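You operate a simulated robot arm through the tools that you are given. There is no shell and no other tool.

Carry out the task below with a simulated two-armed robot. There is one attempt and no reset: what you move stays moved.

TASK
Pick up the white small carton from the wiring bench with one hand, pass it to the other hand and put it on the clear patch of the orange bench. Set down upright: small carton.

The check looks at the end state, three seconds after you hand in, the way a careful person would. Anything else that was tipped, shoved, dropped, spilled or broken makes it a failure.

THE ROBOT
Two 7-joint arms with two-finger parallel grippers on one trunk, on a base that moves. Base frame: it is fixed to the floor where the robot stands at the start and does not move with it; the origin is under the middle of the robot, x ahead of it, y to its left, z up. Units: cm, rad, N and s.
The left shoulder is at the start at [7.7, 18.2, 106.2], the right one opposite. With the tool pointing down near the work surface each hand reaches from about 30 to 76 cm from the robot's upright axis, wherever it stands, measured 20 degrees to its own side. Places, roughly: clear patch of the orange bench (20x20 cm) [-346, 96, 80]; small carton [-325, -175, 75]. Payload 3.91 kg a hand.
The tool frame of a hand sits at the grasp point between the pads (the TCP): z along the fingers, y along the line on which they close. The tips reach 3 cm beyond it. Largest opening 11 cm; finger width 2, thickness 1; the body of the gripper, 4.8 by 11.2 cm, starts 5.5 cm behind the TCP.
Orientation is that of the tool frame in the base frame, as [roll, pitch, yaw] about the fixed x, y, z axes, in that order (R = Rz(yaw) Ry(pitch) Rx(roll)). With the fingers straight down and closing along the base's y, the tool's x points along the base's -x, its y along +y and its z along -z.

THE INTERFACE
- The arms move only by the tool apply_moves. It takes "left_moves", "right_moves" or both (then of equal length, played together; a hand with none holds still); each is a list that holds one entry, the list of rows, each a list of 7 numbers: the shift along the base's x, y, z in cm, then the turn, a rotation vector about the base's x, y, z in rad, then the gripper command, from -1 (shut) to 1 (fully open), values between in proportion. In form: [[[dx, dy, dz, ax, ay, az, fingers], ...]]. A call has 1 to 20 rows; each row is the pose to reach, as a shift and turn from the pose commanded when the call began. Each row takes 0.2 s and may step no farther than 5 cm and 0.15 rad from the row before; otherwise, or with a gripper value out of range, the whole call is refused. A pose out of reach is approached as far as the arm can. The call stops where the force on the tool passes 40 N (or 10 N more than at its start, if that is more) or the arm is blocked; 0.2 s more then pass. The fingers move at their own pace (about 7.2 cm/s each) and stop on an object; they squeeze with about 33 N. The grip force told is the motor's: it shows also when the fingers shut on nothing. Time passes only in rows, and 0.2 s behind the last, so rows that repeat a pose let the fingers close. It gives the time, the measured TCP pose, the force on the tool (base axes), the opening and the grip force at its end, in the units of the frame above (readings bear some noise), with the torque about the TCP (base axes, N m) and any sound that the robot's microphone picked up.
- Cameras (640 x 400 px; columns grow to the right, rows downward): "scene" is now at [22.25, 1.32, 124.07]; the picture's right is [0.14, -0.99, 0.00], its down [-0.63, -0.09, -0.77] and it looks along [0.77, 0.11, -0.63] (base axes); focal length 217 px, centre (320, 200). "left" rides on the left gripper at [7.3, -1.7, -10.3] in its tool frame; the picture's right is [0.23, 0.97, 0.00], its down [-0.76, 0.18, -0.62] and it looks along [-0.61, 0.14, 0.78] (tool axes); focal length 222 px, centre (320, 200). "right" rides on the right gripper at [7.2, 1.7, -10.3] in its tool frame; the picture's right is [-0.23, 0.97, 0.00], its down [-0.76, -0.18, -0.62] and it looks along [-0.61, -0.14, 0.78] (tool axes); focal length 222 px, centre (320, 200). There is no depth. A picture from a camera that has moved, and an enlarged one, comes with that camera's place and axes in the base frame and with its lens.
- camera(camera): a new picture of that camera. It takes no simulated time.
- raise_lower(by): moves the trunk up (or, below 0, down) by that many cm; the arms and the scene camera ride with it, the base frame stays. It gives what a move gives, with no picture.
- steer(legs): drives the robot by 1 to 6 legs, each [ahead, left, turn to the left] in cm, cm and rad, along the robot's own axes; the way and the turn of a leg run together, so that a leg with both is an arc; at most 150 cm and 3.142 rad a leg. The arms and the cameras ride along, it lands a little off, and it stops where it bumps. It gives what a move gives.
- pan_tilt(pan, tilt): turns the head with the scene camera to pan (to the left, within 1.396 rad either way) and tilt (down, from -0.506 to 1.204), counted from straight ahead of the robot (the tilt from the chest, where the trunk bows). It gives what a move gives.
- zoom(camera, box): a new picture of the part [left, top, right, bottom] of that camera's present view, enlarged. It takes no simulated time.
- job_done(): hands the job in; it is judged then, once.

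Nothing tells you exact positions but the pictures and the camera data. Unless the task says otherwise, let go and move clear before handing in.

The tools are called after "Call:" as a command line: name --argument value ..., lists and objects as JSON in quotes. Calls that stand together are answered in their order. apply_moves: Moves the arms, as the interface text tells. Its arguments: {"type":"object","properties":{"left_moves":{"type":"array","items":{"type":"array","items":{"type":"array","items":{"type":"number"}}}},"right_moves":{"type":"array","items":{"type":"array","items":{"type":"array","items":{"type":"number"}}}}},"required":[]} The other tools are called the same way: raise_lower (by) moves the trunk up or down; steer (legs) drives the base; pan_tilt (pan, tilt) turns the head that bears the scene camera; camera (camera) takes a picture; zoom (camera, box) takes an enlarged picture of a part of a camera's view; job_done () hands the job in.

At the start:

```text
clock: 0.0
left_tool_pos: [48.7, 22.11, 110.22]
left_tcp_rot: [-3.141, 0.001, -3.138]
left_wrist_force: [0.1, 0.3, 0.3]
left_torque: [-0.02, 0.0, 0.0]
left_width: 11.0
left_finger_force: 0.0
right_tool_pos: [41.14, -13.35, 109.58]
right_tcp_rot: [-3.139, -0.001, -3.142]
right_wrist_force: [-0.3, 0.2, 0.4]
right_torque: [0.01, 0.02, -0.02]
right_width: 11.02
right_finger_force: 0.0
trunk travel left (down, up): [-32.5, 18.9]
robot x, y, heading: [0.37, 0.0, -0.006]
head pan, tilt (commanded): [0.141, 0.686]
```

scene: 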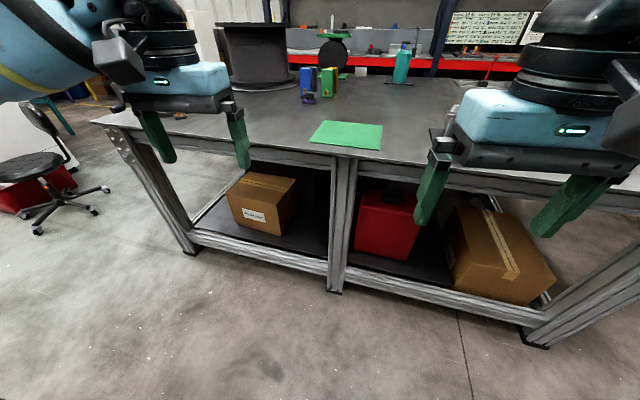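
right: 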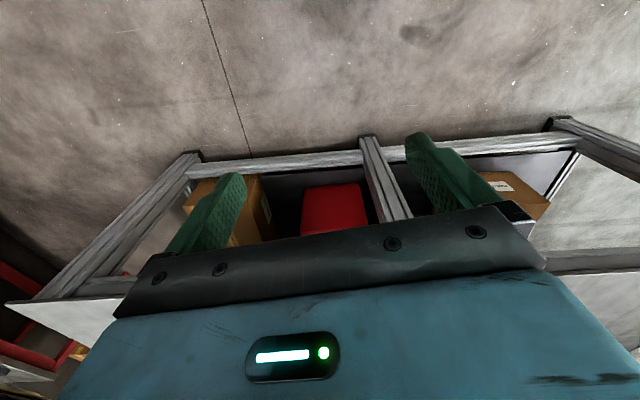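
left: 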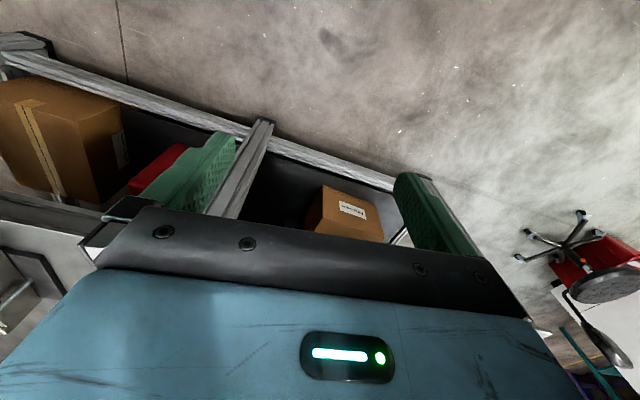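

I see a dark bench directly ahead of the robot. Both targets are far behind me, so I look to either side before I drive.

Call:
pan_tilt --pan 1.39 --tilt 0.3

Call:
camera --camera "scene"

Call:
pan_tilt --pan -1.39 --tilt 0.3

Call:
camera --camera "scene"

```text
clock: 1.4
left_tool_pos: [48.75, 22.32, 110.2]
left_tcp_rot: [-3.141, 0.001, -3.14]
left_wrist_force: [0.4, 0.1, -0.4]
left_torque: [0.01, -0.03, -0.02]
left_width: 11.0
left_finger_force: 0.0
right_tool_pos: [41.09, -13.5, 109.71]
right_tcp_rot: [-3.139, 0.001, 3.141]
right_wrist_force: [0.3, -0.3, 0.3]
right_torque: [0.02, -0.04, -0.05]
right_width: 11.01
right_finger_force: 0.1
trunk travel left (down, up): [-32.5, 18.9]
robot x, y, heading: [-0.22, -0.13, 0.001]
head pan, tilt (commanded): [1.389, 0.3]
```

```text
taken
camera scene: at [15.48, 9.3, 127.56], right [0.98, -0.18, 0.0], down [-0.05, -0.29, -0.96], along [0.17, 0.94, -0.3], focal length 217 px, centre (320, 200)
```

scene: 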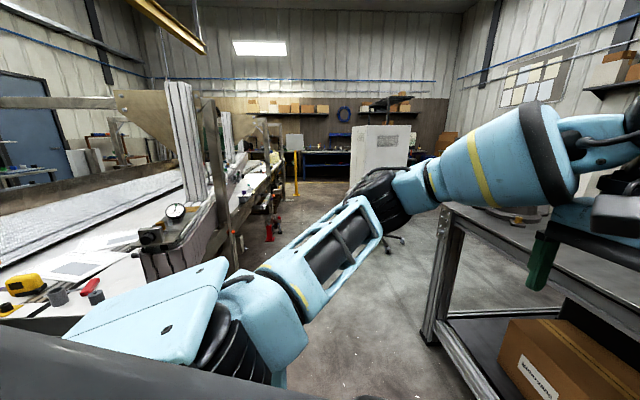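

```text
clock: 3.9
left_tool_pos: [48.72, 22.22, 110.18]
left_tcp_rot: [3.141, 0.0, -3.14]
left_wrist_force: [0.3, -0.1, -0.1]
left_torque: [0.0, 0.02, -0.03]
left_width: 11.03
left_finger_force: 0.1
right_tool_pos: [41.08, -13.36, 109.66]
right_tcp_rot: [-3.139, -0.001, -3.14]
right_wrist_force: [0.2, 1.0, 0.0]
right_torque: [-0.02, -0.01, 0.0]
right_width: 10.97
right_finger_force: 0.1
trunk travel left (down, up): [-32.5, 18.9]
robot x, y, heading: [-0.05, 0.12, 0.004]
head pan, tilt (commanded): [-1.389, 0.3]
```

```text
taken
camera scene: at [15.48, -9.06, 127.57], right [-0.98, -0.18, 0.0], down [-0.05, 0.29, -0.96], along [0.17, -0.94, -0.3], focal length 217 px, centre (320, 200)
```

scene: 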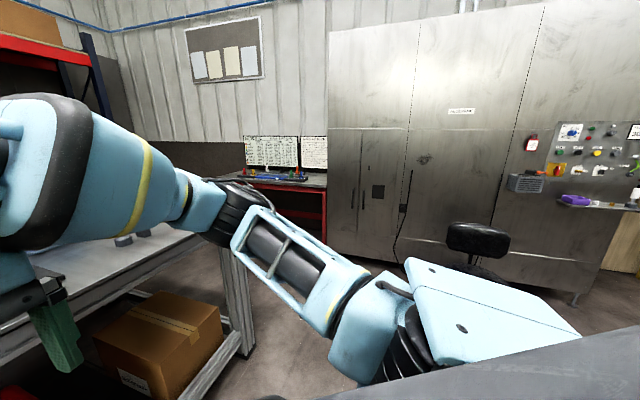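

Behind on the left there is a long white bench, and on the right there are open floor, a chair and cabinets. I turn right on the spot, where there's free room, to look behind me.

Call:
steer --legs '[[0, 0, -1.2]]'

Call:
pan_tilt --pan -1.39 --tilt 0.3

Call:
camera --camera "scene"

Call:
pan_tilt --pan -0.5 --tilt 0.3

Call:
camera --camera "scene"

```text
clock: 7.2
left_tool_pos: [39.18, -36.42, 110.15]
left_tcp_rot: [3.141, -0.002, 1.966]
left_wrist_force: [0.0, -0.4, -0.2]
left_torque: [0.0, -0.01, -0.01]
left_width: 10.99
left_finger_force: 0.0
right_tool_pos: [3.46, -43.15, 109.68]
right_tcp_rot: [-3.141, 0.0, 1.966]
right_wrist_force: [0.0, 0.1, 0.1]
right_torque: [-0.01, 0.01, 0.0]
right_width: 11.01
right_finger_force: 0.2
trunk travel left (down, up): [-32.5, 18.9]
robot x, y, heading: [0.4, -0.07, -1.171]
head pan, tilt (commanded): [-1.389, 0.3]
```

```text
clock: 7.8
left_tool_pos: [39.24, -36.41, 110.21]
left_tcp_rot: [3.141, 0.001, 1.966]
left_wrist_force: [0.2, 0.0, -0.1]
left_torque: [0.03, 0.0, 0.0]
left_width: 11.0
left_finger_force: 0.0
right_tool_pos: [3.46, -43.04, 109.67]
right_tcp_rot: [-3.14, 0.001, 1.967]
right_wrist_force: [-0.7, 0.0, 0.2]
right_torque: [-0.01, 0.0, 0.02]
right_width: 11.01
right_finger_force: 0.0
trunk travel left (down, up): [-32.5, 18.9]
robot x, y, heading: [-0.13, 0.13, -1.175]
head pan, tilt (commanded): [-1.389, 0.3]
```

```text
taken
camera scene: at [-2.56, -17.77, 127.57], right [-0.55, 0.84, 0.0], down [0.25, 0.16, -0.96], along [-0.8, -0.52, -0.3], focal length 217 px, centre (320, 200)
```

scene: 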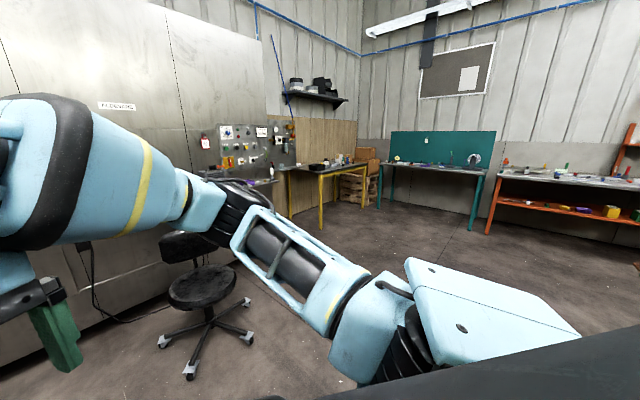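

```text
clock: 9.0
left_tool_pos: [39.15, -36.46, 110.22]
left_tcp_rot: [-3.14, 0.0, 1.969]
left_wrist_force: [0.4, 0.6, -0.3]
left_torque: [0.03, 0.0, -0.01]
left_width: 10.99
left_finger_force: 0.1
right_tool_pos: [3.43, -43.01, 109.67]
right_tcp_rot: [-3.138, 0.001, 1.967]
right_wrist_force: [0.2, -0.1, -0.2]
right_torque: [-0.01, -0.02, 0.03]
right_width: 11.01
right_finger_force: 0.1
trunk travel left (down, up): [-32.5, 18.9]
robot x, y, heading: [0.31, 0.34, -1.173]
head pan, tilt (commanded): [-0.499, 0.3]
```

```text
taken
camera scene: at [4.29, -21.96, 127.57], right [-0.99, 0.1, 0.0], down [0.03, 0.29, -0.96], along [-0.1, -0.95, -0.3], focal length 217 px, centre (320, 200)
```

scene: 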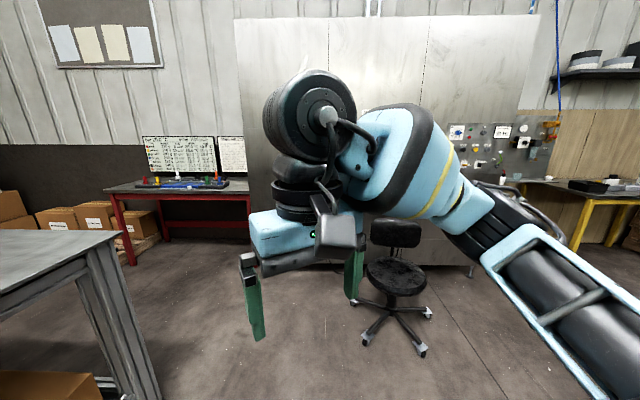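

I can see a yellow bench, a teal-panelled bench and an orange bench at the far end (−x). I zoom in on where the carton and the clear patch should be.

Call:
pan_tilt --pan -1.39 --tilt 0.3

Call:
zoom --camera "scene" --box '[260, 110, 420, 210]'

Call:
zoom --camera "scene" --box '[480, 110, 640, 210]'

```text
clock: 10.2
left_tool_pos: [39.18, -36.5, 110.12]
left_tcp_rot: [3.141, 0.001, 1.967]
left_wrist_force: [0.0, -0.7, -0.4]
left_torque: [0.01, -0.01, 0.02]
left_width: 11.0
left_finger_force: 0.0
right_tool_pos: [3.55, -43.12, 109.67]
right_tcp_rot: [-3.139, 0.0, 1.967]
right_wrist_force: [0.5, 0.5, -0.7]
right_torque: [0.01, 0.02, 0.01]
right_width: 10.99
right_finger_force: 0.1
trunk travel left (down, up): [-32.5, 18.9]
robot x, y, heading: [0.39, -0.03, -1.176]
head pan, tilt (commanded): [-1.389, 0.3]
```

```text
4.00 times, centred on (340, 160) of scene
camera zoom: at [-2.55, -17.78, 127.57], right [-0.55, 0.84, 0.0], down [0.25, 0.16, -0.96], along [-0.8, -0.52, -0.3], focal length 869 px, centre (240, 360)
```

zoom: 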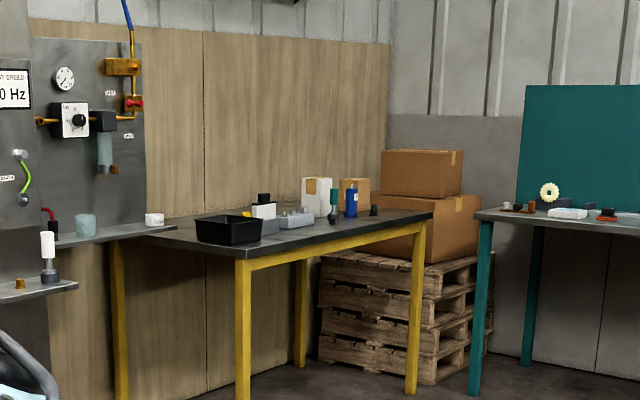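

```text
4.00 times, centred on (560, 160) of scene
camera zoom: at [-2.55, -17.78, 127.57], right [-0.55, 0.84, 0.0], down [0.25, 0.16, -0.96], along [-0.8, -0.52, -0.3], focal length 869 px, centre (-640, 360)
```

zoom: 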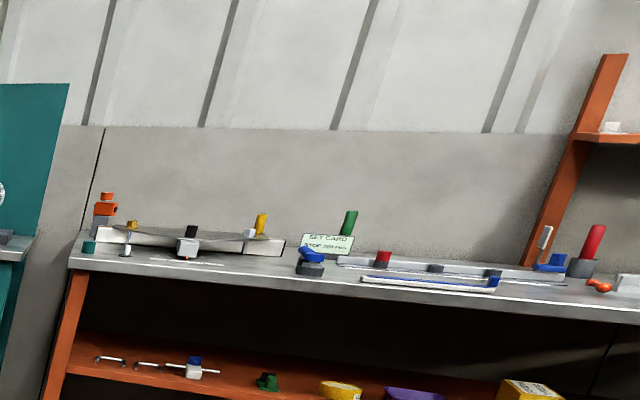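

The white carton stands near the far end of the yellow bench, next to a tan one. I keep turning right to face −x and check that the path is clear.

Call:
steer --legs '[[0, 0, -1.5]]'

Call:
pan_tilt --pan 0.0 --tilt 0.5

Call:
camera --camera "scene"

Call:
pan_tilt --pan -1.1 --tilt 0.5

Call:
camera --camera "scene"

```text
clock: 14.3
left_tool_pos: [-34.52, -41.01, 110.27]
left_tcp_rot: [-3.141, -0.001, 0.446]
left_wrist_force: [-0.7, -0.1, -0.2]
left_torque: [0.0, -0.01, 0.03]
left_width: 11.0
left_finger_force: 0.1
right_tool_pos: [-42.8, -5.63, 109.71]
right_tcp_rot: [-3.14, 0.001, 0.444]
right_wrist_force: [-0.2, -0.4, -0.1]
right_torque: [-0.02, -0.02, 0.03]
right_width: 10.99
right_finger_force: 0.0
trunk travel left (down, up): [-32.5, 18.9]
robot x, y, heading: [0.2, -0.13, -2.697]
head pan, tilt (commanded): [-1.389, 0.3]
```

```text
clock: 15.8
left_tool_pos: [-34.45, -40.97, 110.22]
left_tcp_rot: [3.141, 0.001, 0.445]
left_wrist_force: [-0.7, 0.5, -0.3]
left_torque: [0.01, 0.03, -0.01]
left_width: 11.03
left_finger_force: 0.0
right_tool_pos: [-42.85, -5.49, 109.78]
right_tcp_rot: [-3.137, 0.0, 0.445]
right_wrist_force: [0.5, -0.1, -0.4]
right_torque: [0.03, -0.03, 0.03]
right_width: 11.04
right_finger_force: 0.0
trunk travel left (down, up): [-32.5, 18.9]
robot x, y, heading: [-0.18, 0.23, -2.699]
head pan, tilt (commanded): [0.0, 0.499]
```

```text
taken
camera scene: at [-20.82, -9.75, 125.73], right [-0.43, 0.9, 0.0], down [0.43, 0.21, -0.88], along [-0.79, -0.38, -0.48], focal length 217 px, centre (320, 200)
```

scene: 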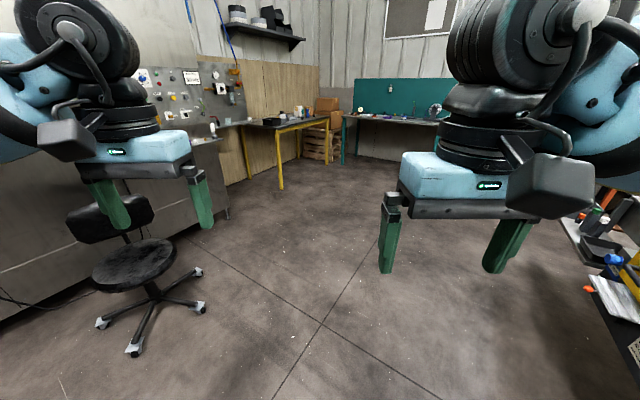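

```text
clock: 17.2
left_tool_pos: [-34.56, -41.03, 110.21]
left_tcp_rot: [3.141, 0.001, 0.444]
left_wrist_force: [-0.9, -0.3, -0.2]
left_torque: [-0.03, 0.01, 0.0]
left_width: 10.99
left_finger_force: 0.1
right_tool_pos: [-42.77, -5.6, 109.67]
right_tcp_rot: [-3.14, -0.001, 0.444]
right_wrist_force: [0.8, -0.1, 0.3]
right_torque: [-0.01, 0.01, 0.0]
right_width: 11.02
right_finger_force: 0.0
trunk travel left (down, up): [-32.5, 18.9]
robot x, y, heading: [0.06, -0.32, -2.699]
head pan, tilt (commanded): [-1.1, 0.499]
```

```text
taken
camera scene: at [-19.82, -0.31, 125.73], right [0.61, 0.79, 0.0], down [0.38, -0.29, -0.88], along [-0.7, 0.53, -0.48], focal length 217 px, centre (320, 200)
```

scene: 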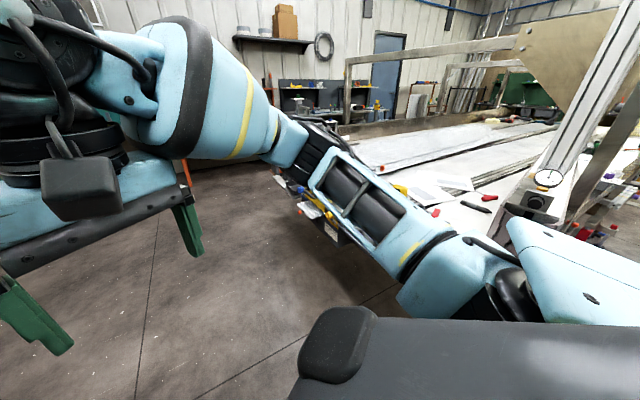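

The floor toward the yellow bench is clear, with the chair well to the left and the conveyor tray to the right. I drive ahead along the current heading and look again.

Call:
steer --legs '[[150, 0, 0]]'

Call:
pan_tilt --pan 0.0 --tilt 0.4

Call:
camera --camera "scene"

Call:
pan_tilt --pan -0.9 --tilt 0.4

Call:
camera --camera "scene"

```text
clock: 24.6
left_tool_pos: [-169.41, -106.88, 110.23]
left_tcp_rot: [3.14, 0.0, 0.458]
left_wrist_force: [0.1, -0.2, 0.0]
left_torque: [-0.03, -0.01, -0.02]
left_width: 11.0
left_finger_force: 0.0
right_tool_pos: [-178.17, -71.42, 109.62]
right_tcp_rot: [-3.139, -0.001, 0.457]
right_wrist_force: [0.8, 0.2, 1.0]
right_torque: [0.02, -0.01, -0.02]
right_width: 11.0
right_finger_force: 0.1
trunk travel left (down, up): [-32.5, 18.9]
robot x, y, heading: [-135.05, -65.36, -2.687]
head pan, tilt (commanded): [-1.1, 0.499]
```

```text
clock: 25.9
left_tool_pos: [-169.43, -106.9, 110.18]
left_tcp_rot: [-3.141, -0.001, 0.457]
left_wrist_force: [1.0, -0.5, 0.7]
left_torque: [0.02, 0.0, 0.02]
left_width: 11.0
left_finger_force: 0.0
right_tool_pos: [-178.03, -71.36, 109.64]
right_tcp_rot: [-3.141, 0.0, 0.455]
right_wrist_force: [-0.2, 0.2, -0.3]
right_torque: [0.02, 0.0, -0.02]
right_width: 11.03
right_finger_force: 0.1
trunk travel left (down, up): [-32.5, 18.9]
robot x, y, heading: [-135.23, -65.17, -2.687]
head pan, tilt (commanded): [0.0, 0.4]
```

```text
taken
camera scene: at [-156.19, -75.48, 126.64], right [-0.44, 0.9, 0.0], down [0.35, 0.17, -0.92], along [-0.83, -0.41, -0.39], focal length 217 px, centre (320, 200)
```

scene: 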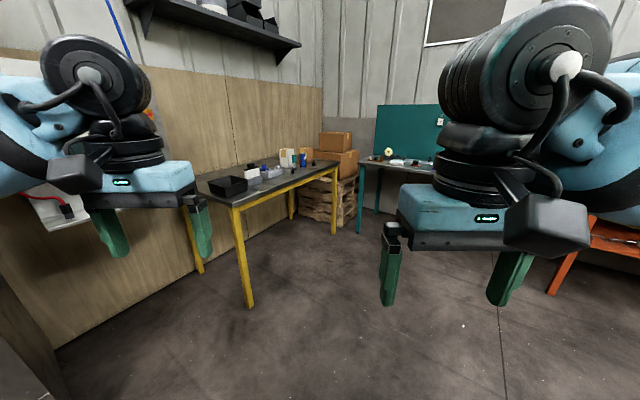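

```text
clock: 27.1
left_tool_pos: [-169.36, -106.8, 110.23]
left_tcp_rot: [3.14, 0.0, 0.457]
left_wrist_force: [0.4, 0.3, -0.6]
left_torque: [-0.01, -0.01, -0.03]
left_width: 10.99
left_finger_force: 0.1
right_tool_pos: [-178.15, -71.39, 109.69]
right_tcp_rot: [-3.14, 0.001, 0.455]
right_wrist_force: [-0.3, -0.3, 0.0]
right_torque: [0.01, 0.05, 0.0]
right_width: 10.98
right_finger_force: 0.0
trunk travel left (down, up): [-32.5, 18.9]
robot x, y, heading: [-134.97, -64.98, -2.684]
head pan, tilt (commanded): [-0.901, 0.4]
```

```text
taken
camera scene: at [-156.23, -67.43, 126.64], right [0.43, 0.9, 0.0], down [0.35, -0.17, -0.92], along [-0.83, 0.4, -0.39], focal length 217 px, centre (320, 200)
```

scene: 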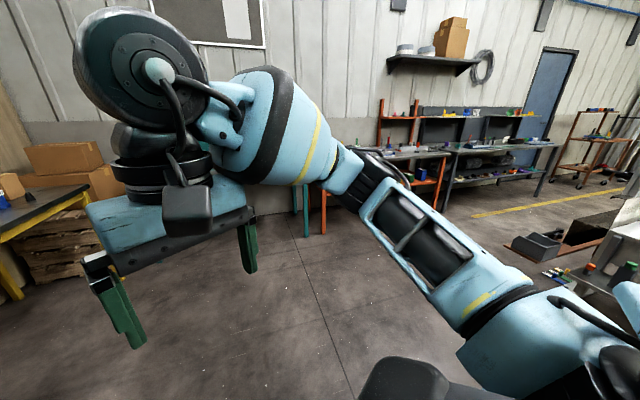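

Call:
pan_tilt --pan 0.05 --tilt 0.3

Call:
zoom --camera "scene" --box '[200, 120, 360, 220]'

Call:
camera --camera "scene"

```text
clock: 28.4
left_tool_pos: [-169.35, -106.83, 110.29]
left_tcp_rot: [3.142, 0.001, 0.457]
left_wrist_force: [-0.9, 0.1, -0.5]
left_torque: [0.01, 0.01, 0.05]
left_width: 11.02
left_finger_force: 0.0
right_tool_pos: [-178.12, -71.49, 109.66]
right_tcp_rot: [-3.141, -0.001, 0.455]
right_wrist_force: [0.6, 0.0, 0.3]
right_torque: [0.0, 0.0, -0.02]
right_width: 10.99
right_finger_force: 0.0
trunk travel left (down, up): [-32.5, 18.9]
robot x, y, heading: [-135.38, -65.56, -2.683]
head pan, tilt (commanded): [0.051, 0.3]
```

```text
4.00 times, centred on (280, 170) of scene
camera zoom: at [-156.03, -75.93, 127.57], right [-0.48, 0.87, 0.0], down [0.26, 0.14, -0.96], along [-0.84, -0.46, -0.3], focal length 869 px, centre (480, 320)
```

zoom: 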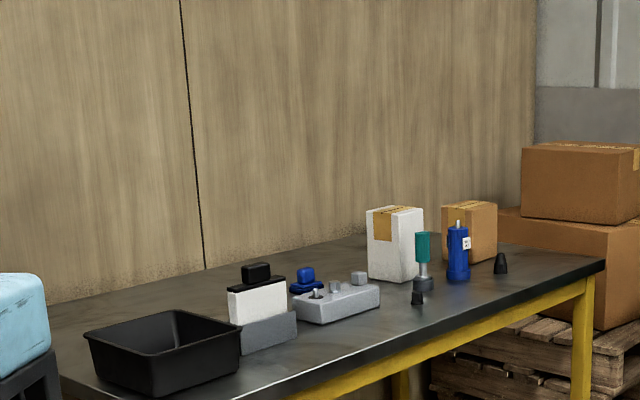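

```text
taken
camera scene: at [-156.03, -75.93, 127.57], right [-0.48, 0.87, 0.0], down [0.26, 0.14, -0.96], along [-0.84, -0.46, -0.3], focal length 217 px, centre (320, 200)
```

scene: 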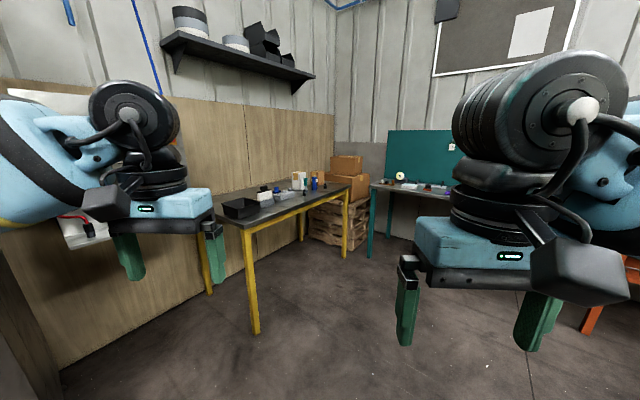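

The white carton is at about (−318, −190), on a yellow-framed table about 76 cm high. I drive to about (−285, −100), then turn left to face the table.

Call:
steer --legs '[[142, -35, 0], [0, 0, 0.95]]'

Call:
pan_tilt --pan 0.0 --tilt 0.6

Call:
camera --camera "scene"

Call:
camera --camera "right"

Call:
pan_tilt --pan 0.0 --tilt 1.2

Call:
camera --camera "scene"

```text
clock: 38.0
left_tool_pos: [-268.24, -145.19, 110.14]
left_tcp_rot: [-3.141, 0.0, 1.326]
left_wrist_force: [-0.2, 0.2, 0.0]
left_torque: [-0.01, 0.03, 0.0]
left_width: 11.0
left_finger_force: 0.0
right_tool_pos: [-300.95, -129.02, 109.57]
right_tcp_rot: [-3.139, 0.0, 1.325]
right_wrist_force: [0.8, 0.6, -0.5]
right_torque: [-0.04, -0.01, 0.0]
right_width: 11.02
right_finger_force: 0.1
trunk travel left (down, up): [-32.5, 18.9]
robot x, y, heading: [-277.88, -92.34, -1.818]
head pan, tilt (commanded): [0.051, 0.3]
```

```text
clock: 38.8
left_tool_pos: [-268.42, -145.13, 110.17]
left_tcp_rot: [3.141, -0.001, 1.325]
left_wrist_force: [0.0, 0.1, -0.6]
left_torque: [0.01, 0.02, 0.0]
left_width: 11.02
left_finger_force: 0.0
right_tool_pos: [-300.88, -128.96, 109.73]
right_tcp_rot: [-3.138, 0.0, 1.326]
right_wrist_force: [0.0, -1.1, 0.8]
right_torque: [0.0, 0.03, 0.0]
right_width: 11.02
right_finger_force: 0.0
trunk travel left (down, up): [-32.5, 18.9]
robot x, y, heading: [-278.0, -92.41, -1.812]
head pan, tilt (commanded): [0.0, 0.6]
```

```text
taken
camera scene: at [-283.63, -114.35, 124.82], right [-0.97, 0.24, 0.0], down [0.14, 0.55, -0.83], along [-0.2, -0.8, -0.56], focal length 217 px, centre (320, 200)
```

scene: 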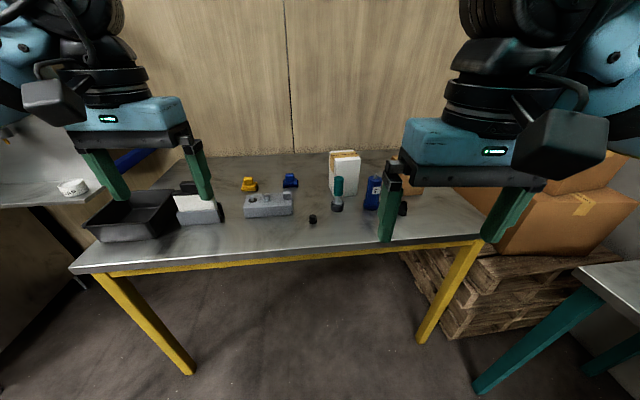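

```text
taken
camera right: at [-297.7, -122.52, 120.0], right [0.89, -0.46, 0.0], down [-0.36, -0.7, 0.62], along [-0.29, -0.55, -0.78], focal length 222 px, centre (320, 200)
```

right: 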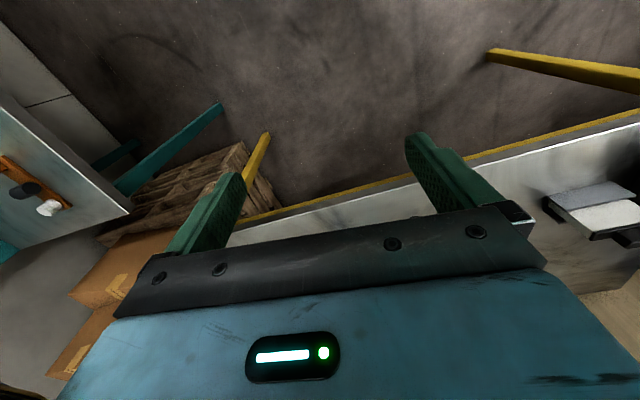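

```text
clock: 39.8
left_tool_pos: [-268.35, -145.16, 110.14]
left_tcp_rot: [3.141, 0.0, 1.328]
left_wrist_force: [-1.0, -0.3, -1.4]
left_torque: [-0.02, 0.04, 0.03]
left_width: 10.97
left_finger_force: 0.1
right_tool_pos: [-300.98, -129.12, 109.61]
right_tcp_rot: [-3.14, 0.0, 1.325]
right_wrist_force: [-1.4, -0.3, 0.3]
right_torque: [0.02, -0.01, -0.03]
right_width: 10.98
right_finger_force: 0.1
trunk travel left (down, up): [-32.5, 18.9]
robot x, y, heading: [-277.72, -92.46, -1.816]
head pan, tilt (commanded): [0.0, 1.201]
```

```text
taken
camera scene: at [-282.84, -111.21, 120.36], right [-0.97, 0.24, 0.0], down [0.23, 0.9, -0.36], along [-0.09, -0.35, -0.93], focal length 217 px, centre (320, 200)
```

scene: 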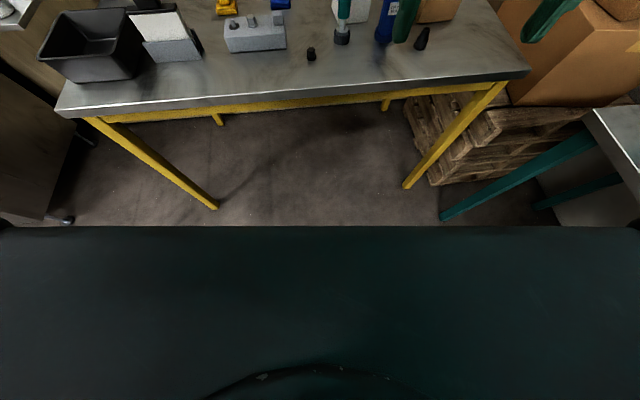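

I now face the table, with the white carton right of centre and a standing teal tool and a blue bottle in front of it. I zoom in to measure them.

Call:
pan_tilt --pan -0.15 --tilt 0.6

Call:
zoom --camera "scene" --box '[240, 130, 400, 230]'

Call:
camera --camera "left"

```text
clock: 40.8
left_tool_pos: [-268.51, -145.09, 110.3]
left_tcp_rot: [3.141, 0.0, 1.325]
left_wrist_force: [-0.7, 0.3, 0.2]
left_torque: [0.0, -0.01, 0.0]
left_width: 10.99
left_finger_force: 0.1
right_tool_pos: [-300.97, -129.09, 109.73]
right_tcp_rot: [-3.14, 0.001, 1.326]
right_wrist_force: [0.7, 0.1, 0.2]
right_torque: [0.01, -0.01, -0.02]
right_width: 10.99
right_finger_force: 0.2
trunk travel left (down, up): [-32.5, 18.9]
robot x, y, heading: [-278.17, -92.42, -1.809]
head pan, tilt (commanded): [-0.15, 0.6]
```

```text
4.00 times, centred on (320, 180) of scene
camera zoom: at [-284.88, -113.94, 124.81], right [-0.92, 0.39, 0.0], down [0.22, 0.52, -0.82], along [-0.32, -0.76, -0.57], focal length 869 px, centre (320, 280)
```

zoom: 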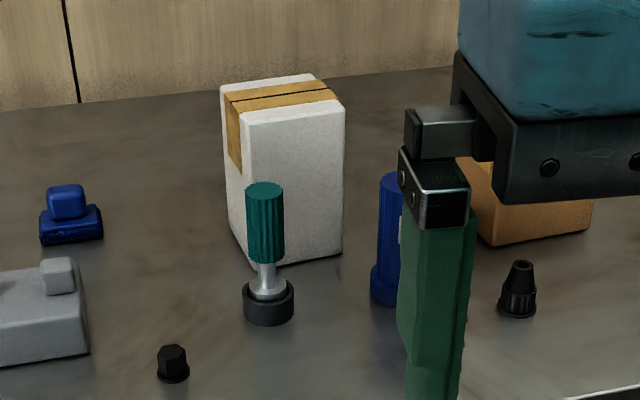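

```text
taken
camera left: at [-268.26, -137.59, 120.66], right [1.0, -0.02, 0.0], down [-0.01, -0.78, 0.62], along [-0.01, -0.62, -0.78], focal length 222 px, centre (320, 200)
```

left: 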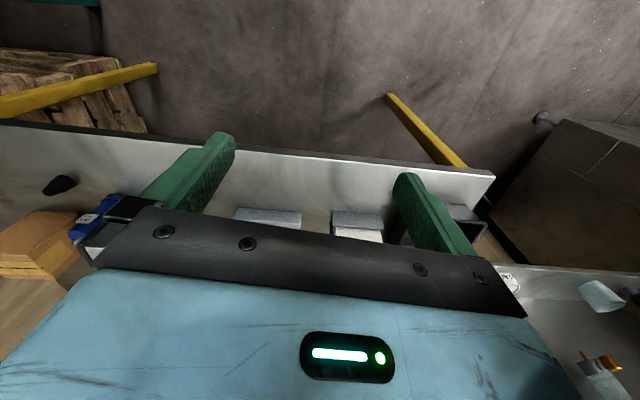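

I put the carton at about (−310, −183), roughly 9.5 × 7 × 14.5 cm, on a top at z ≈ 79. I'll pick it from above with the right hand, then hand it to the left, so I move closer and square up a little.

Call:
steer --legs '[[29, 0, 0], [0, 0, 0.17]]'

Call:
pan_tilt --pan -0.3 --tilt 0.8

Call:
camera --camera "scene"

Call:
camera --camera "right"

```text
clock: 43.4
left_tool_pos: [-266.46, -170.14, 110.13]
left_tcp_rot: [3.14, 0.0, 1.496]
left_wrist_force: [0.8, -1.0, 0.1]
left_torque: [-0.05, 0.03, 0.01]
left_width: 10.98
left_finger_force: 0.0
right_tool_pos: [-301.39, -159.8, 109.66]
right_tcp_rot: [-3.141, 0.0, 1.496]
right_wrist_force: [0.3, -0.5, -0.7]
right_torque: [0.0, -0.05, 0.05]
right_width: 11.0
right_finger_force: 0.0
trunk travel left (down, up): [-32.5, 18.9]
robot x, y, heading: [-284.84, -119.89, -1.646]
head pan, tilt (commanded): [-0.15, 0.6]
```

```text
clock: 44.1
left_tool_pos: [-266.48, -170.21, 110.25]
left_tcp_rot: [3.141, -0.002, 1.496]
left_wrist_force: [-0.8, -0.1, -0.2]
left_torque: [-0.03, -0.02, 0.0]
left_width: 11.02
left_finger_force: 0.1
right_tool_pos: [-301.34, -159.74, 109.64]
right_tcp_rot: [-3.141, 0.0, 1.497]
right_wrist_force: [-0.3, 0.1, 0.3]
right_torque: [-0.01, 0.02, -0.01]
right_width: 11.01
right_finger_force: 0.1
trunk travel left (down, up): [-32.5, 18.9]
robot x, y, heading: [-284.54, -119.72, -1.648]
head pan, tilt (commanded): [-0.3, 0.799]
```

```text
taken
camera scene: at [-288.94, -141.09, 123.14], right [-0.93, 0.37, 0.0], down [0.26, 0.67, -0.7], along [-0.26, -0.65, -0.72], focal length 217 px, centre (320, 200)
```

scene: 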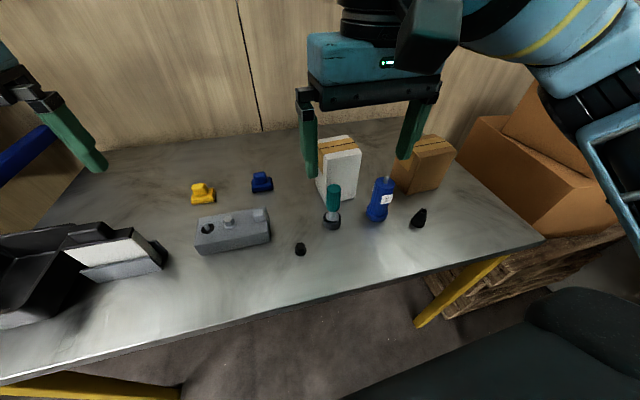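

```text
taken
camera right: at [-299.18, -152.84, 120.0], right [0.95, -0.3, 0.0], down [-0.23, -0.75, 0.62], along [-0.19, -0.59, -0.78], focal length 222 px, centre (320, 200)
```

right: 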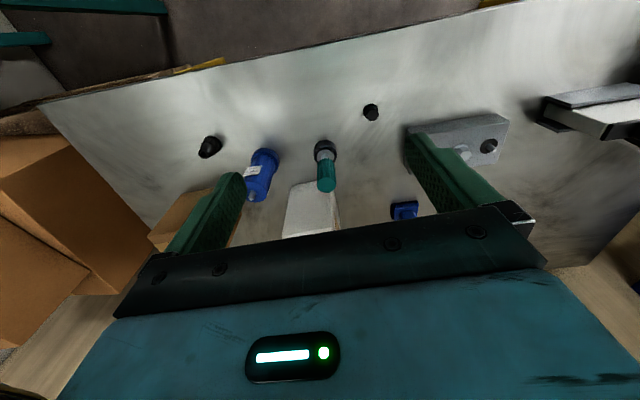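

Call:
zoom --camera "scene" --box '[280, 130, 440, 230]'

Call:
zoom --camera "right" --box '[180, 100, 440, 262]'

```text
4.00 times, centred on (360, 180) of scene
camera zoom: at [-288.94, -141.09, 123.14], right [-0.93, 0.37, 0.0], down [0.26, 0.67, -0.7], along [-0.26, -0.65, -0.72], focal length 869 px, centre (160, 280)
```

zoom: 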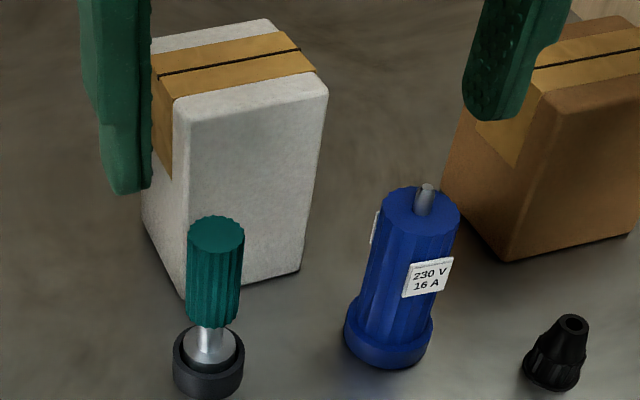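

```text
2.46 times, centred on (310, 181) of right
camera zoom: at [-299.18, -152.84, 120.0], right [0.95, -0.3, 0.0], down [-0.23, -0.75, 0.62], along [-0.19, -0.59, -0.78], focal length 547 px, centre (345, 247)
```

zoom: 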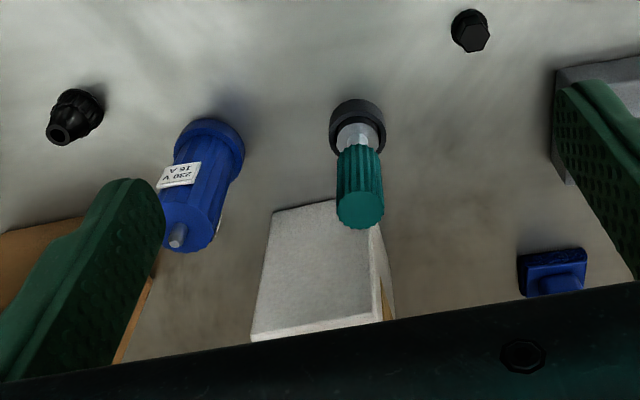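

The carton, teal tool and blue bottle are clear in view. I raise the trunk for a second view with a known vertical baseline, so I can pin down the table and carton heights.

Call:
raise_lower --by 15

Call:
pan_tilt --pan -0.3 --tilt 0.9

Call:
zoom --camera "scene" --box '[280, 130, 440, 230]'

Call:
camera --camera "scene"

Call:
camera --camera "right"

```text
clock: 45.9
left_tool_pos: [-266.41, -170.21, 125.09]
left_tcp_rot: [3.141, -0.003, 1.497]
left_wrist_force: [-0.2, -0.6, -0.2]
left_torque: [-0.01, 0.02, -0.01]
left_width: 10.99
left_finger_force: 0.1
right_tool_pos: [-301.29, -159.88, 124.54]
right_tcp_rot: [-3.139, -0.002, 1.496]
right_wrist_force: [0.4, 0.6, -0.1]
right_torque: [-0.01, 0.03, -0.01]
right_width: 10.99
right_finger_force: 0.1
trunk travel left (down, up): [-47.5, 3.9]
robot x, y, heading: [-284.7, -119.99, -1.646]
head pan, tilt (commanded): [-0.3, 0.799]
```

```text
clock: 46.6
left_tool_pos: [-266.45, -170.12, 125.18]
left_tcp_rot: [3.14, 0.0, 1.496]
left_wrist_force: [-0.1, -0.2, 0.2]
left_torque: [0.0, -0.02, -0.02]
left_width: 11.0
left_finger_force: 0.0
right_tool_pos: [-301.31, -159.86, 124.62]
right_tcp_rot: [-3.139, 0.0, 1.495]
right_wrist_force: [0.1, 0.0, 0.9]
right_torque: [0.01, 0.02, 0.01]
right_width: 11.01
right_finger_force: 0.0
trunk travel left (down, up): [-47.5, 3.9]
robot x, y, heading: [-284.84, -119.43, -1.644]
head pan, tilt (commanded): [-0.3, 0.901]
```

```text
4.00 times, centred on (360, 180) of scene
camera zoom: at [-288.17, -132.87, 139.46], right [-0.93, 0.37, 0.0], down [0.29, 0.73, -0.62], along [-0.23, -0.58, -0.78], focal length 869 px, centre (160, 280)
```

zoom: 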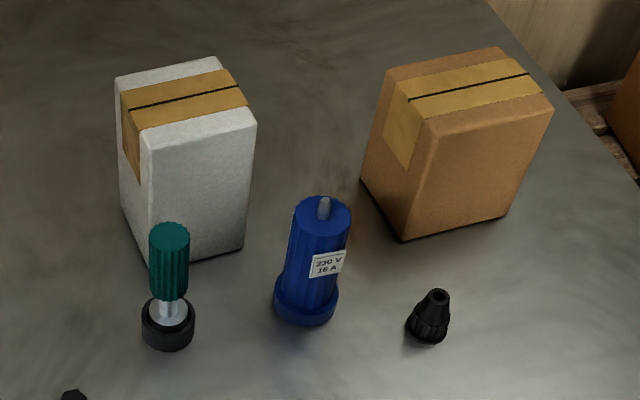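

```text
taken
camera scene: at [-288.17, -132.87, 139.46], right [-0.93, 0.37, 0.0], down [0.29, 0.73, -0.62], along [-0.23, -0.58, -0.78], focal length 217 px, centre (320, 200)
```

scene: 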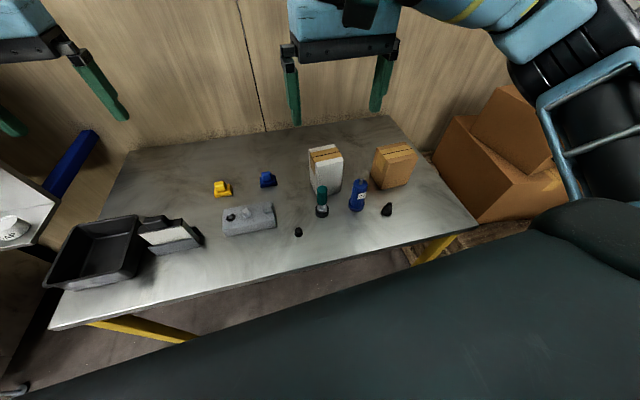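

```text
taken
camera right: at [-299.17, -152.84, 135.0], right [0.95, -0.3, 0.0], down [-0.23, -0.75, 0.62], along [-0.19, -0.59, -0.78], focal length 222 px, centre (320, 200)
```

right: 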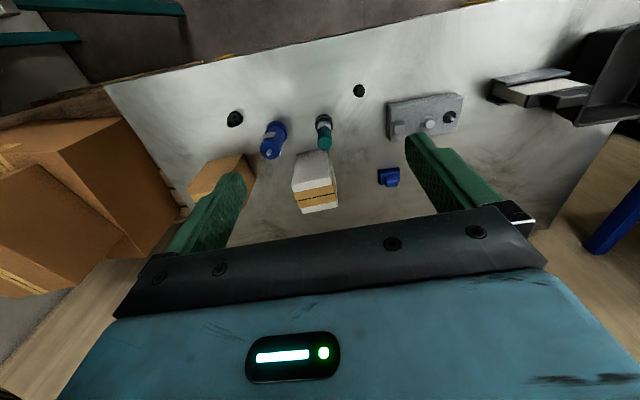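

Call:
zoom --camera "right" --box '[240, 100, 400, 200]'

Call:
zoom --camera "right" --box '[260, 130, 380, 205]'

```text
4.00 times, centred on (320, 150) of right
camera zoom: at [-299.17, -152.84, 135.0], right [0.95, -0.3, 0.0], down [-0.23, -0.75, 0.62], along [-0.19, -0.59, -0.78], focal length 888 px, centre (320, 400)
```

zoom: 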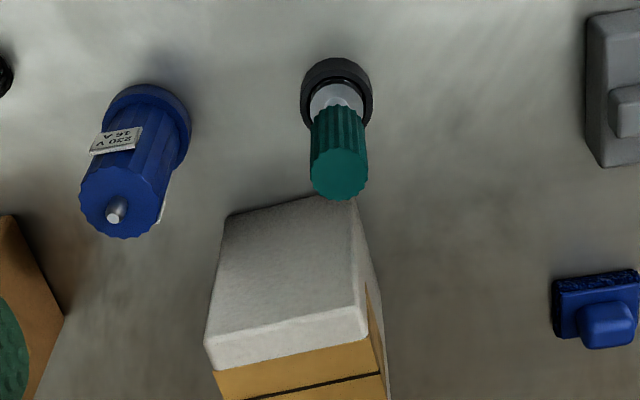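

```text
5.33 times, centred on (320, 168) of right
camera zoom: at [-299.17, -152.84, 135.0], right [0.95, -0.3, 0.0], down [-0.23, -0.75, 0.62], along [-0.19, -0.59, -0.78], focal length 1185 px, centre (320, 373)
```

zoom: 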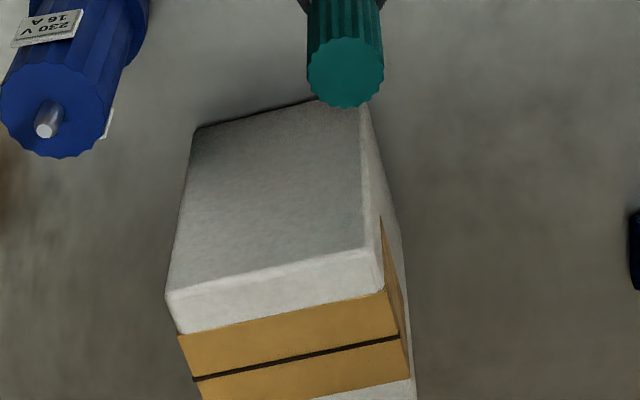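

The carton's top is at z ≈ 95 and its centre is near (−309.3, −181.5), almost square to my heading. I move the right hand above it and turn it a quarter turn, so that it closes front to back with its camera facing outward.

Call:
apply_moves --right_moves '[[[-0.7, -2.0, -1, 0, 0, 0.1414, 0.8], [-1.4, -4.0, -2, 0, 0, 0.2827, 0.8], [-2.1, -6.0, -3, 0, 0, 0.4241, 0.8], [-2.9, -8.0, -4, 0, 0, 0.5655, 0.8], [-3.6, -10.0, -5, 0, 0, 0.7068, 0.8], [-4.3, -12.0, -6, 0, 0, 0.8482, 0.8], [-5.0, -14.0, -7, 0, 0, 0.9895, 0.8], [-5.7, -16.0, -8, 0, 0, 1.1309, 0.8], [-6.5, -18.0, -9, 0, 0, 1.2723, 0.8], [-7.2, -20.0, -10, 0, 0, 1.4136, 0.8], [-7.95, -21.64, -11, 0, 0, 1.555, 0.8], [-7.95, -21.64, -11, 0, 0, 1.555, 0.8]]]'

Call:
camera --camera "scene"

Call:
camera --camera "right"

```text
clock: 49.2
left_tool_pos: [-266.6, -170.02, 125.28]
left_tcp_rot: [-3.141, 0.002, 1.495]
left_wrist_force: [0.2, -0.3, -0.4]
left_torque: [-0.02, -0.01, 0.0]
left_width: 11.0
left_finger_force: 0.0
right_tool_pos: [-300.7, -152.9, 116.5]
right_tcp_rot: [-3.133, 0.002, 2.994]
right_wrist_force: [-0.2, 0.3, 0.8]
right_torque: [-0.02, -0.03, 0.05]
right_width: 9.91
right_finger_force: 0.1
right hand out of reach, approached as far as the arm can: row 6, 7, 8, 9, 10, 11, 12
trunk travel left (down, up): [-47.5, 3.9]
robot x, y, heading: [-284.84, -119.73, -1.649]
head pan, tilt (commanded): [-0.3, 0.901]
```

```text
taken
camera scene: at [-288.35, -132.64, 139.49], right [-0.93, 0.37, 0.0], down [0.29, 0.73, -0.62], along [-0.23, -0.58, -0.78], focal length 217 px, centre (320, 200)
```

scene: 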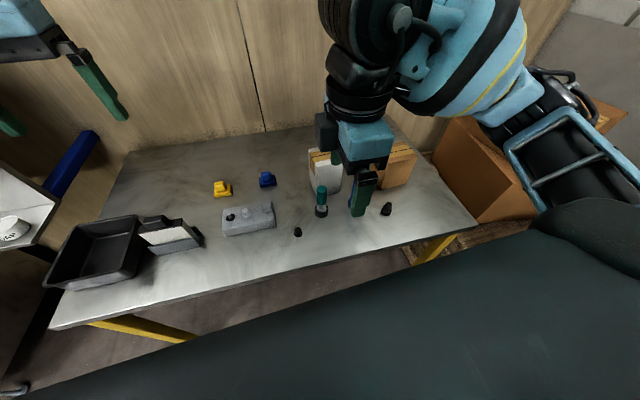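

```text
taken
camera right: at [-307.55, -150.28, 126.85], right [0.37, 0.93, -0.01], down [0.73, -0.28, 0.62], along [0.58, -0.24, -0.78], focal length 222 px, centre (320, 200)
```

right: 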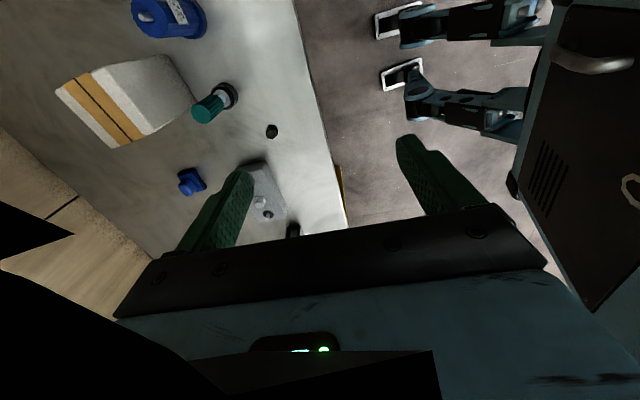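

The arm can't hold that quarter turn at this reach, so the hand pulled back. I turn it back to its natural yaw, closing left to right across the 9 cm width, which fits the 11 cm opening.

Call:
apply_moves --right_moves '[[[0, 0, 0, 0, 0, -0.14, 1], [0, 0, 0, 0, 0, -0.28, 1], [0, 0, 0, 0, 0, -0.42, 1], [0, 0, 0, 0, 0, -0.56, 1], [0, 0, 0, 0, 0, -0.7, 1], [0, 0, 0, 0, 0, -0.84, 1]]]'

```text
clock: 50.6
left_tool_pos: [-266.27, -170.15, 125.19]
left_tcp_rot: [3.141, 0.001, 1.497]
left_wrist_force: [-0.8, -0.1, 0.3]
left_torque: [-0.02, 0.0, -0.02]
left_width: 10.98
left_finger_force: 0.0
right_tool_pos: [-300.81, -153.32, 116.87]
right_tcp_rot: [-3.132, -0.002, 2.15]
right_wrist_force: [-0.9, 0.2, 0.8]
right_torque: [-0.04, 0.01, 0.0]
right_width: 11.0
right_finger_force: 0.0
trunk travel left (down, up): [-47.5, 3.9]
robot x, y, heading: [-284.94, -119.81, -1.644]
head pan, tilt (commanded): [-0.3, 0.901]
```

Call:
apply_moves --right_moves '[[[0, 0, 0, 0, 0, -0.14, 1], [0, 0, 0, 0, 0, -0.28, 1], [0, 0, 0, 0, 0, -0.42, 1], [0, 0, 0, 0, 0, -0.56, 1], [-1.0, -3, 0, 0, 0, -0.668, 1], [-2.2, -7, 0, 0, 0, -0.668, 1], [-3.4, -11, 0, 0, 0, -0.668, 1], [-4.6, -15, -1, 0, 0, -0.668, 1], [-5.8, -19, -2, 0, 0, -0.668, 1], [-7.0, -23, -3, 0, 0, -0.668, 1], [-8.4, -27, -4, 0, 0, -0.668, 1], [-8.4, -28.2, -4, 0, 0, -0.668, 1]]]'

Call:
camera --camera "right"

Call:
camera --camera "scene"

```text
clock: 53.2
left_tool_pos: [-266.36, -170.18, 125.17]
left_tcp_rot: [-3.141, 0.0, 1.495]
left_wrist_force: [0.1, 0.1, 0.2]
left_torque: [0.01, 0.03, -0.01]
left_width: 11.01
left_finger_force: 0.0
right_tool_pos: [-309.44, -181.53, 113.02]
right_tcp_rot: [-3.132, 0.001, 1.485]
right_wrist_force: [0.4, -0.3, -0.7]
right_torque: [-0.02, -0.05, 0.02]
right_width: 11.0
right_finger_force: 0.0
trunk travel left (down, up): [-47.5, 3.9]
robot x, y, heading: [-285.01, -119.94, -1.642]
head pan, tilt (commanded): [-0.3, 0.901]
```

```text
taken
camera right: at [-307.1, -174.72, 123.4], right [0.95, -0.31, -0.01], down [-0.24, -0.74, 0.62], along [-0.2, -0.59, -0.78], focal length 222 px, centre (320, 200)
```

right: 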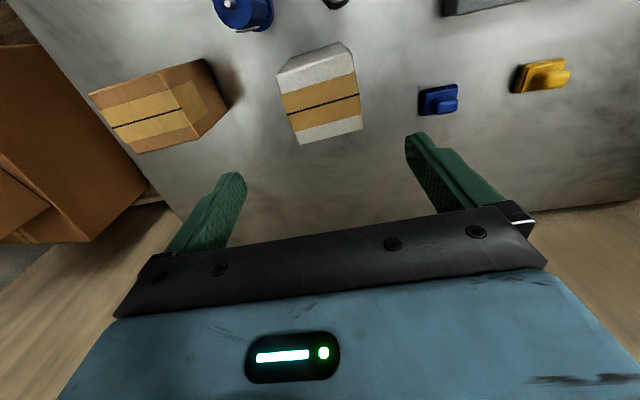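

```text
taken
camera scene: at [-288.14, -132.84, 139.47], right [-0.93, 0.37, 0.0], down [0.29, 0.73, -0.62], along [-0.23, -0.58, -0.78], focal length 217 px, centre (320, 200)
```

scene: 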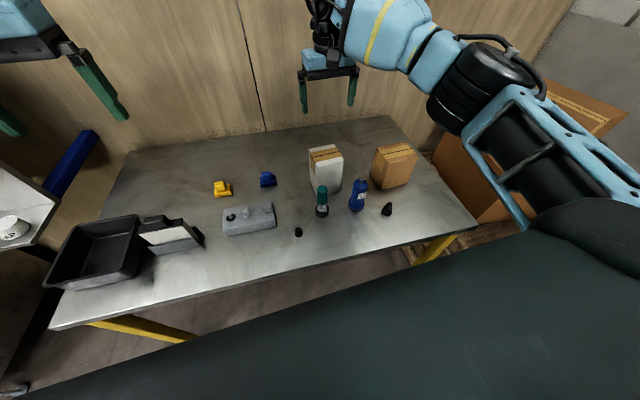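

Call:
zoom --camera "right" --box '[230, 35, 414, 150]'

```text
3.48 times, centred on (322, 92) of right
camera zoom: at [-307.1, -174.72, 123.4], right [0.95, -0.31, -0.01], down [-0.24, -0.74, 0.62], along [-0.2, -0.59, -0.78], focal length 773 px, centre (313, 574)
```

zoom: 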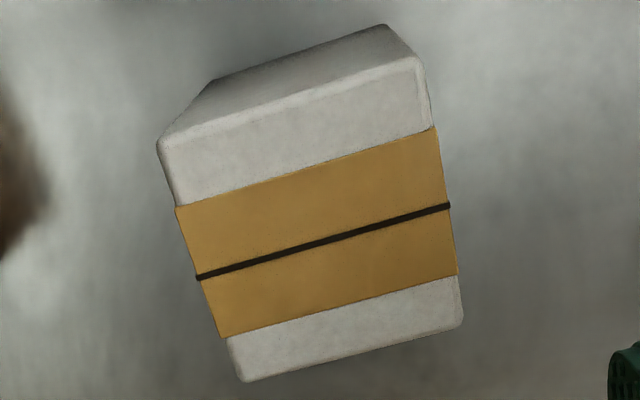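

The wrist view puts the carton's centre at about (−309.4, −182), about 8.7 cm wide, which matches the earlier estimate. I correct the yaw slightly and come down to just above the top to check the alignment.

Call:
apply_moves --right_moves '[[[0, -0.2, -3, 0, 0, 0.015, 1], [0, -0.4, -6, 0, 0, 0.03, 1], [0, -0.4, -9, 0, 0, 0.03, 1], [0, -0.4, -12, 0, 0, 0.03, 1], [0, -0.4, -14, 0, 0, 0.03, 1], [0, -0.4, -14, 0, 0, 0.03, 1]]]'

Call:
zoom --camera "scene" --box '[240, 80, 432, 200]'

Call:
camera --camera "right"

```text
clock: 54.6
left_tool_pos: [-266.41, -170.18, 125.26]
left_tcp_rot: [3.141, 0.0, 1.495]
left_wrist_force: [1.2, -0.2, -0.1]
left_torque: [-0.01, -0.02, 0.03]
left_width: 11.0
left_finger_force: 0.0
right_tool_pos: [-309.3, -181.66, 99.21]
right_tcp_rot: [-3.135, -0.002, 1.515]
right_wrist_force: [-0.4, -0.5, -0.3]
right_torque: [0.01, 0.01, 0.04]
right_width: 11.0
right_finger_force: 0.1
trunk travel left (down, up): [-47.5, 3.9]
robot x, y, heading: [-284.76, -119.73, -1.645]
head pan, tilt (commanded): [-0.3, 0.901]
```

```text
3.33 times, centred on (336, 140) of scene
camera zoom: at [-288.17, -132.85, 139.47], right [-0.93, 0.37, 0.0], down [0.29, 0.73, -0.62], along [-0.23, -0.58, -0.78], focal length 724 px, centre (267, 400)
```

zoom: 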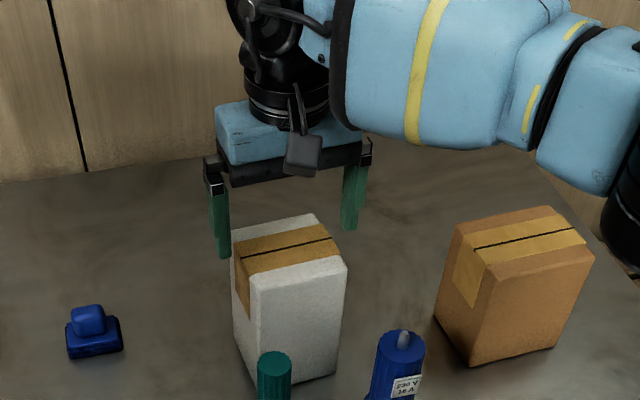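

```text
taken
camera right: at [-307.18, -174.71, 109.45], right [0.96, -0.28, -0.01], down [-0.22, -0.75, 0.62], along [-0.18, -0.6, -0.78], focal length 222 px, centre (320, 200)
```

right: 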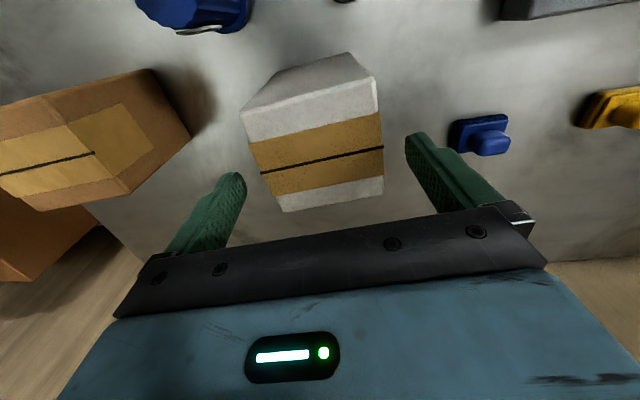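

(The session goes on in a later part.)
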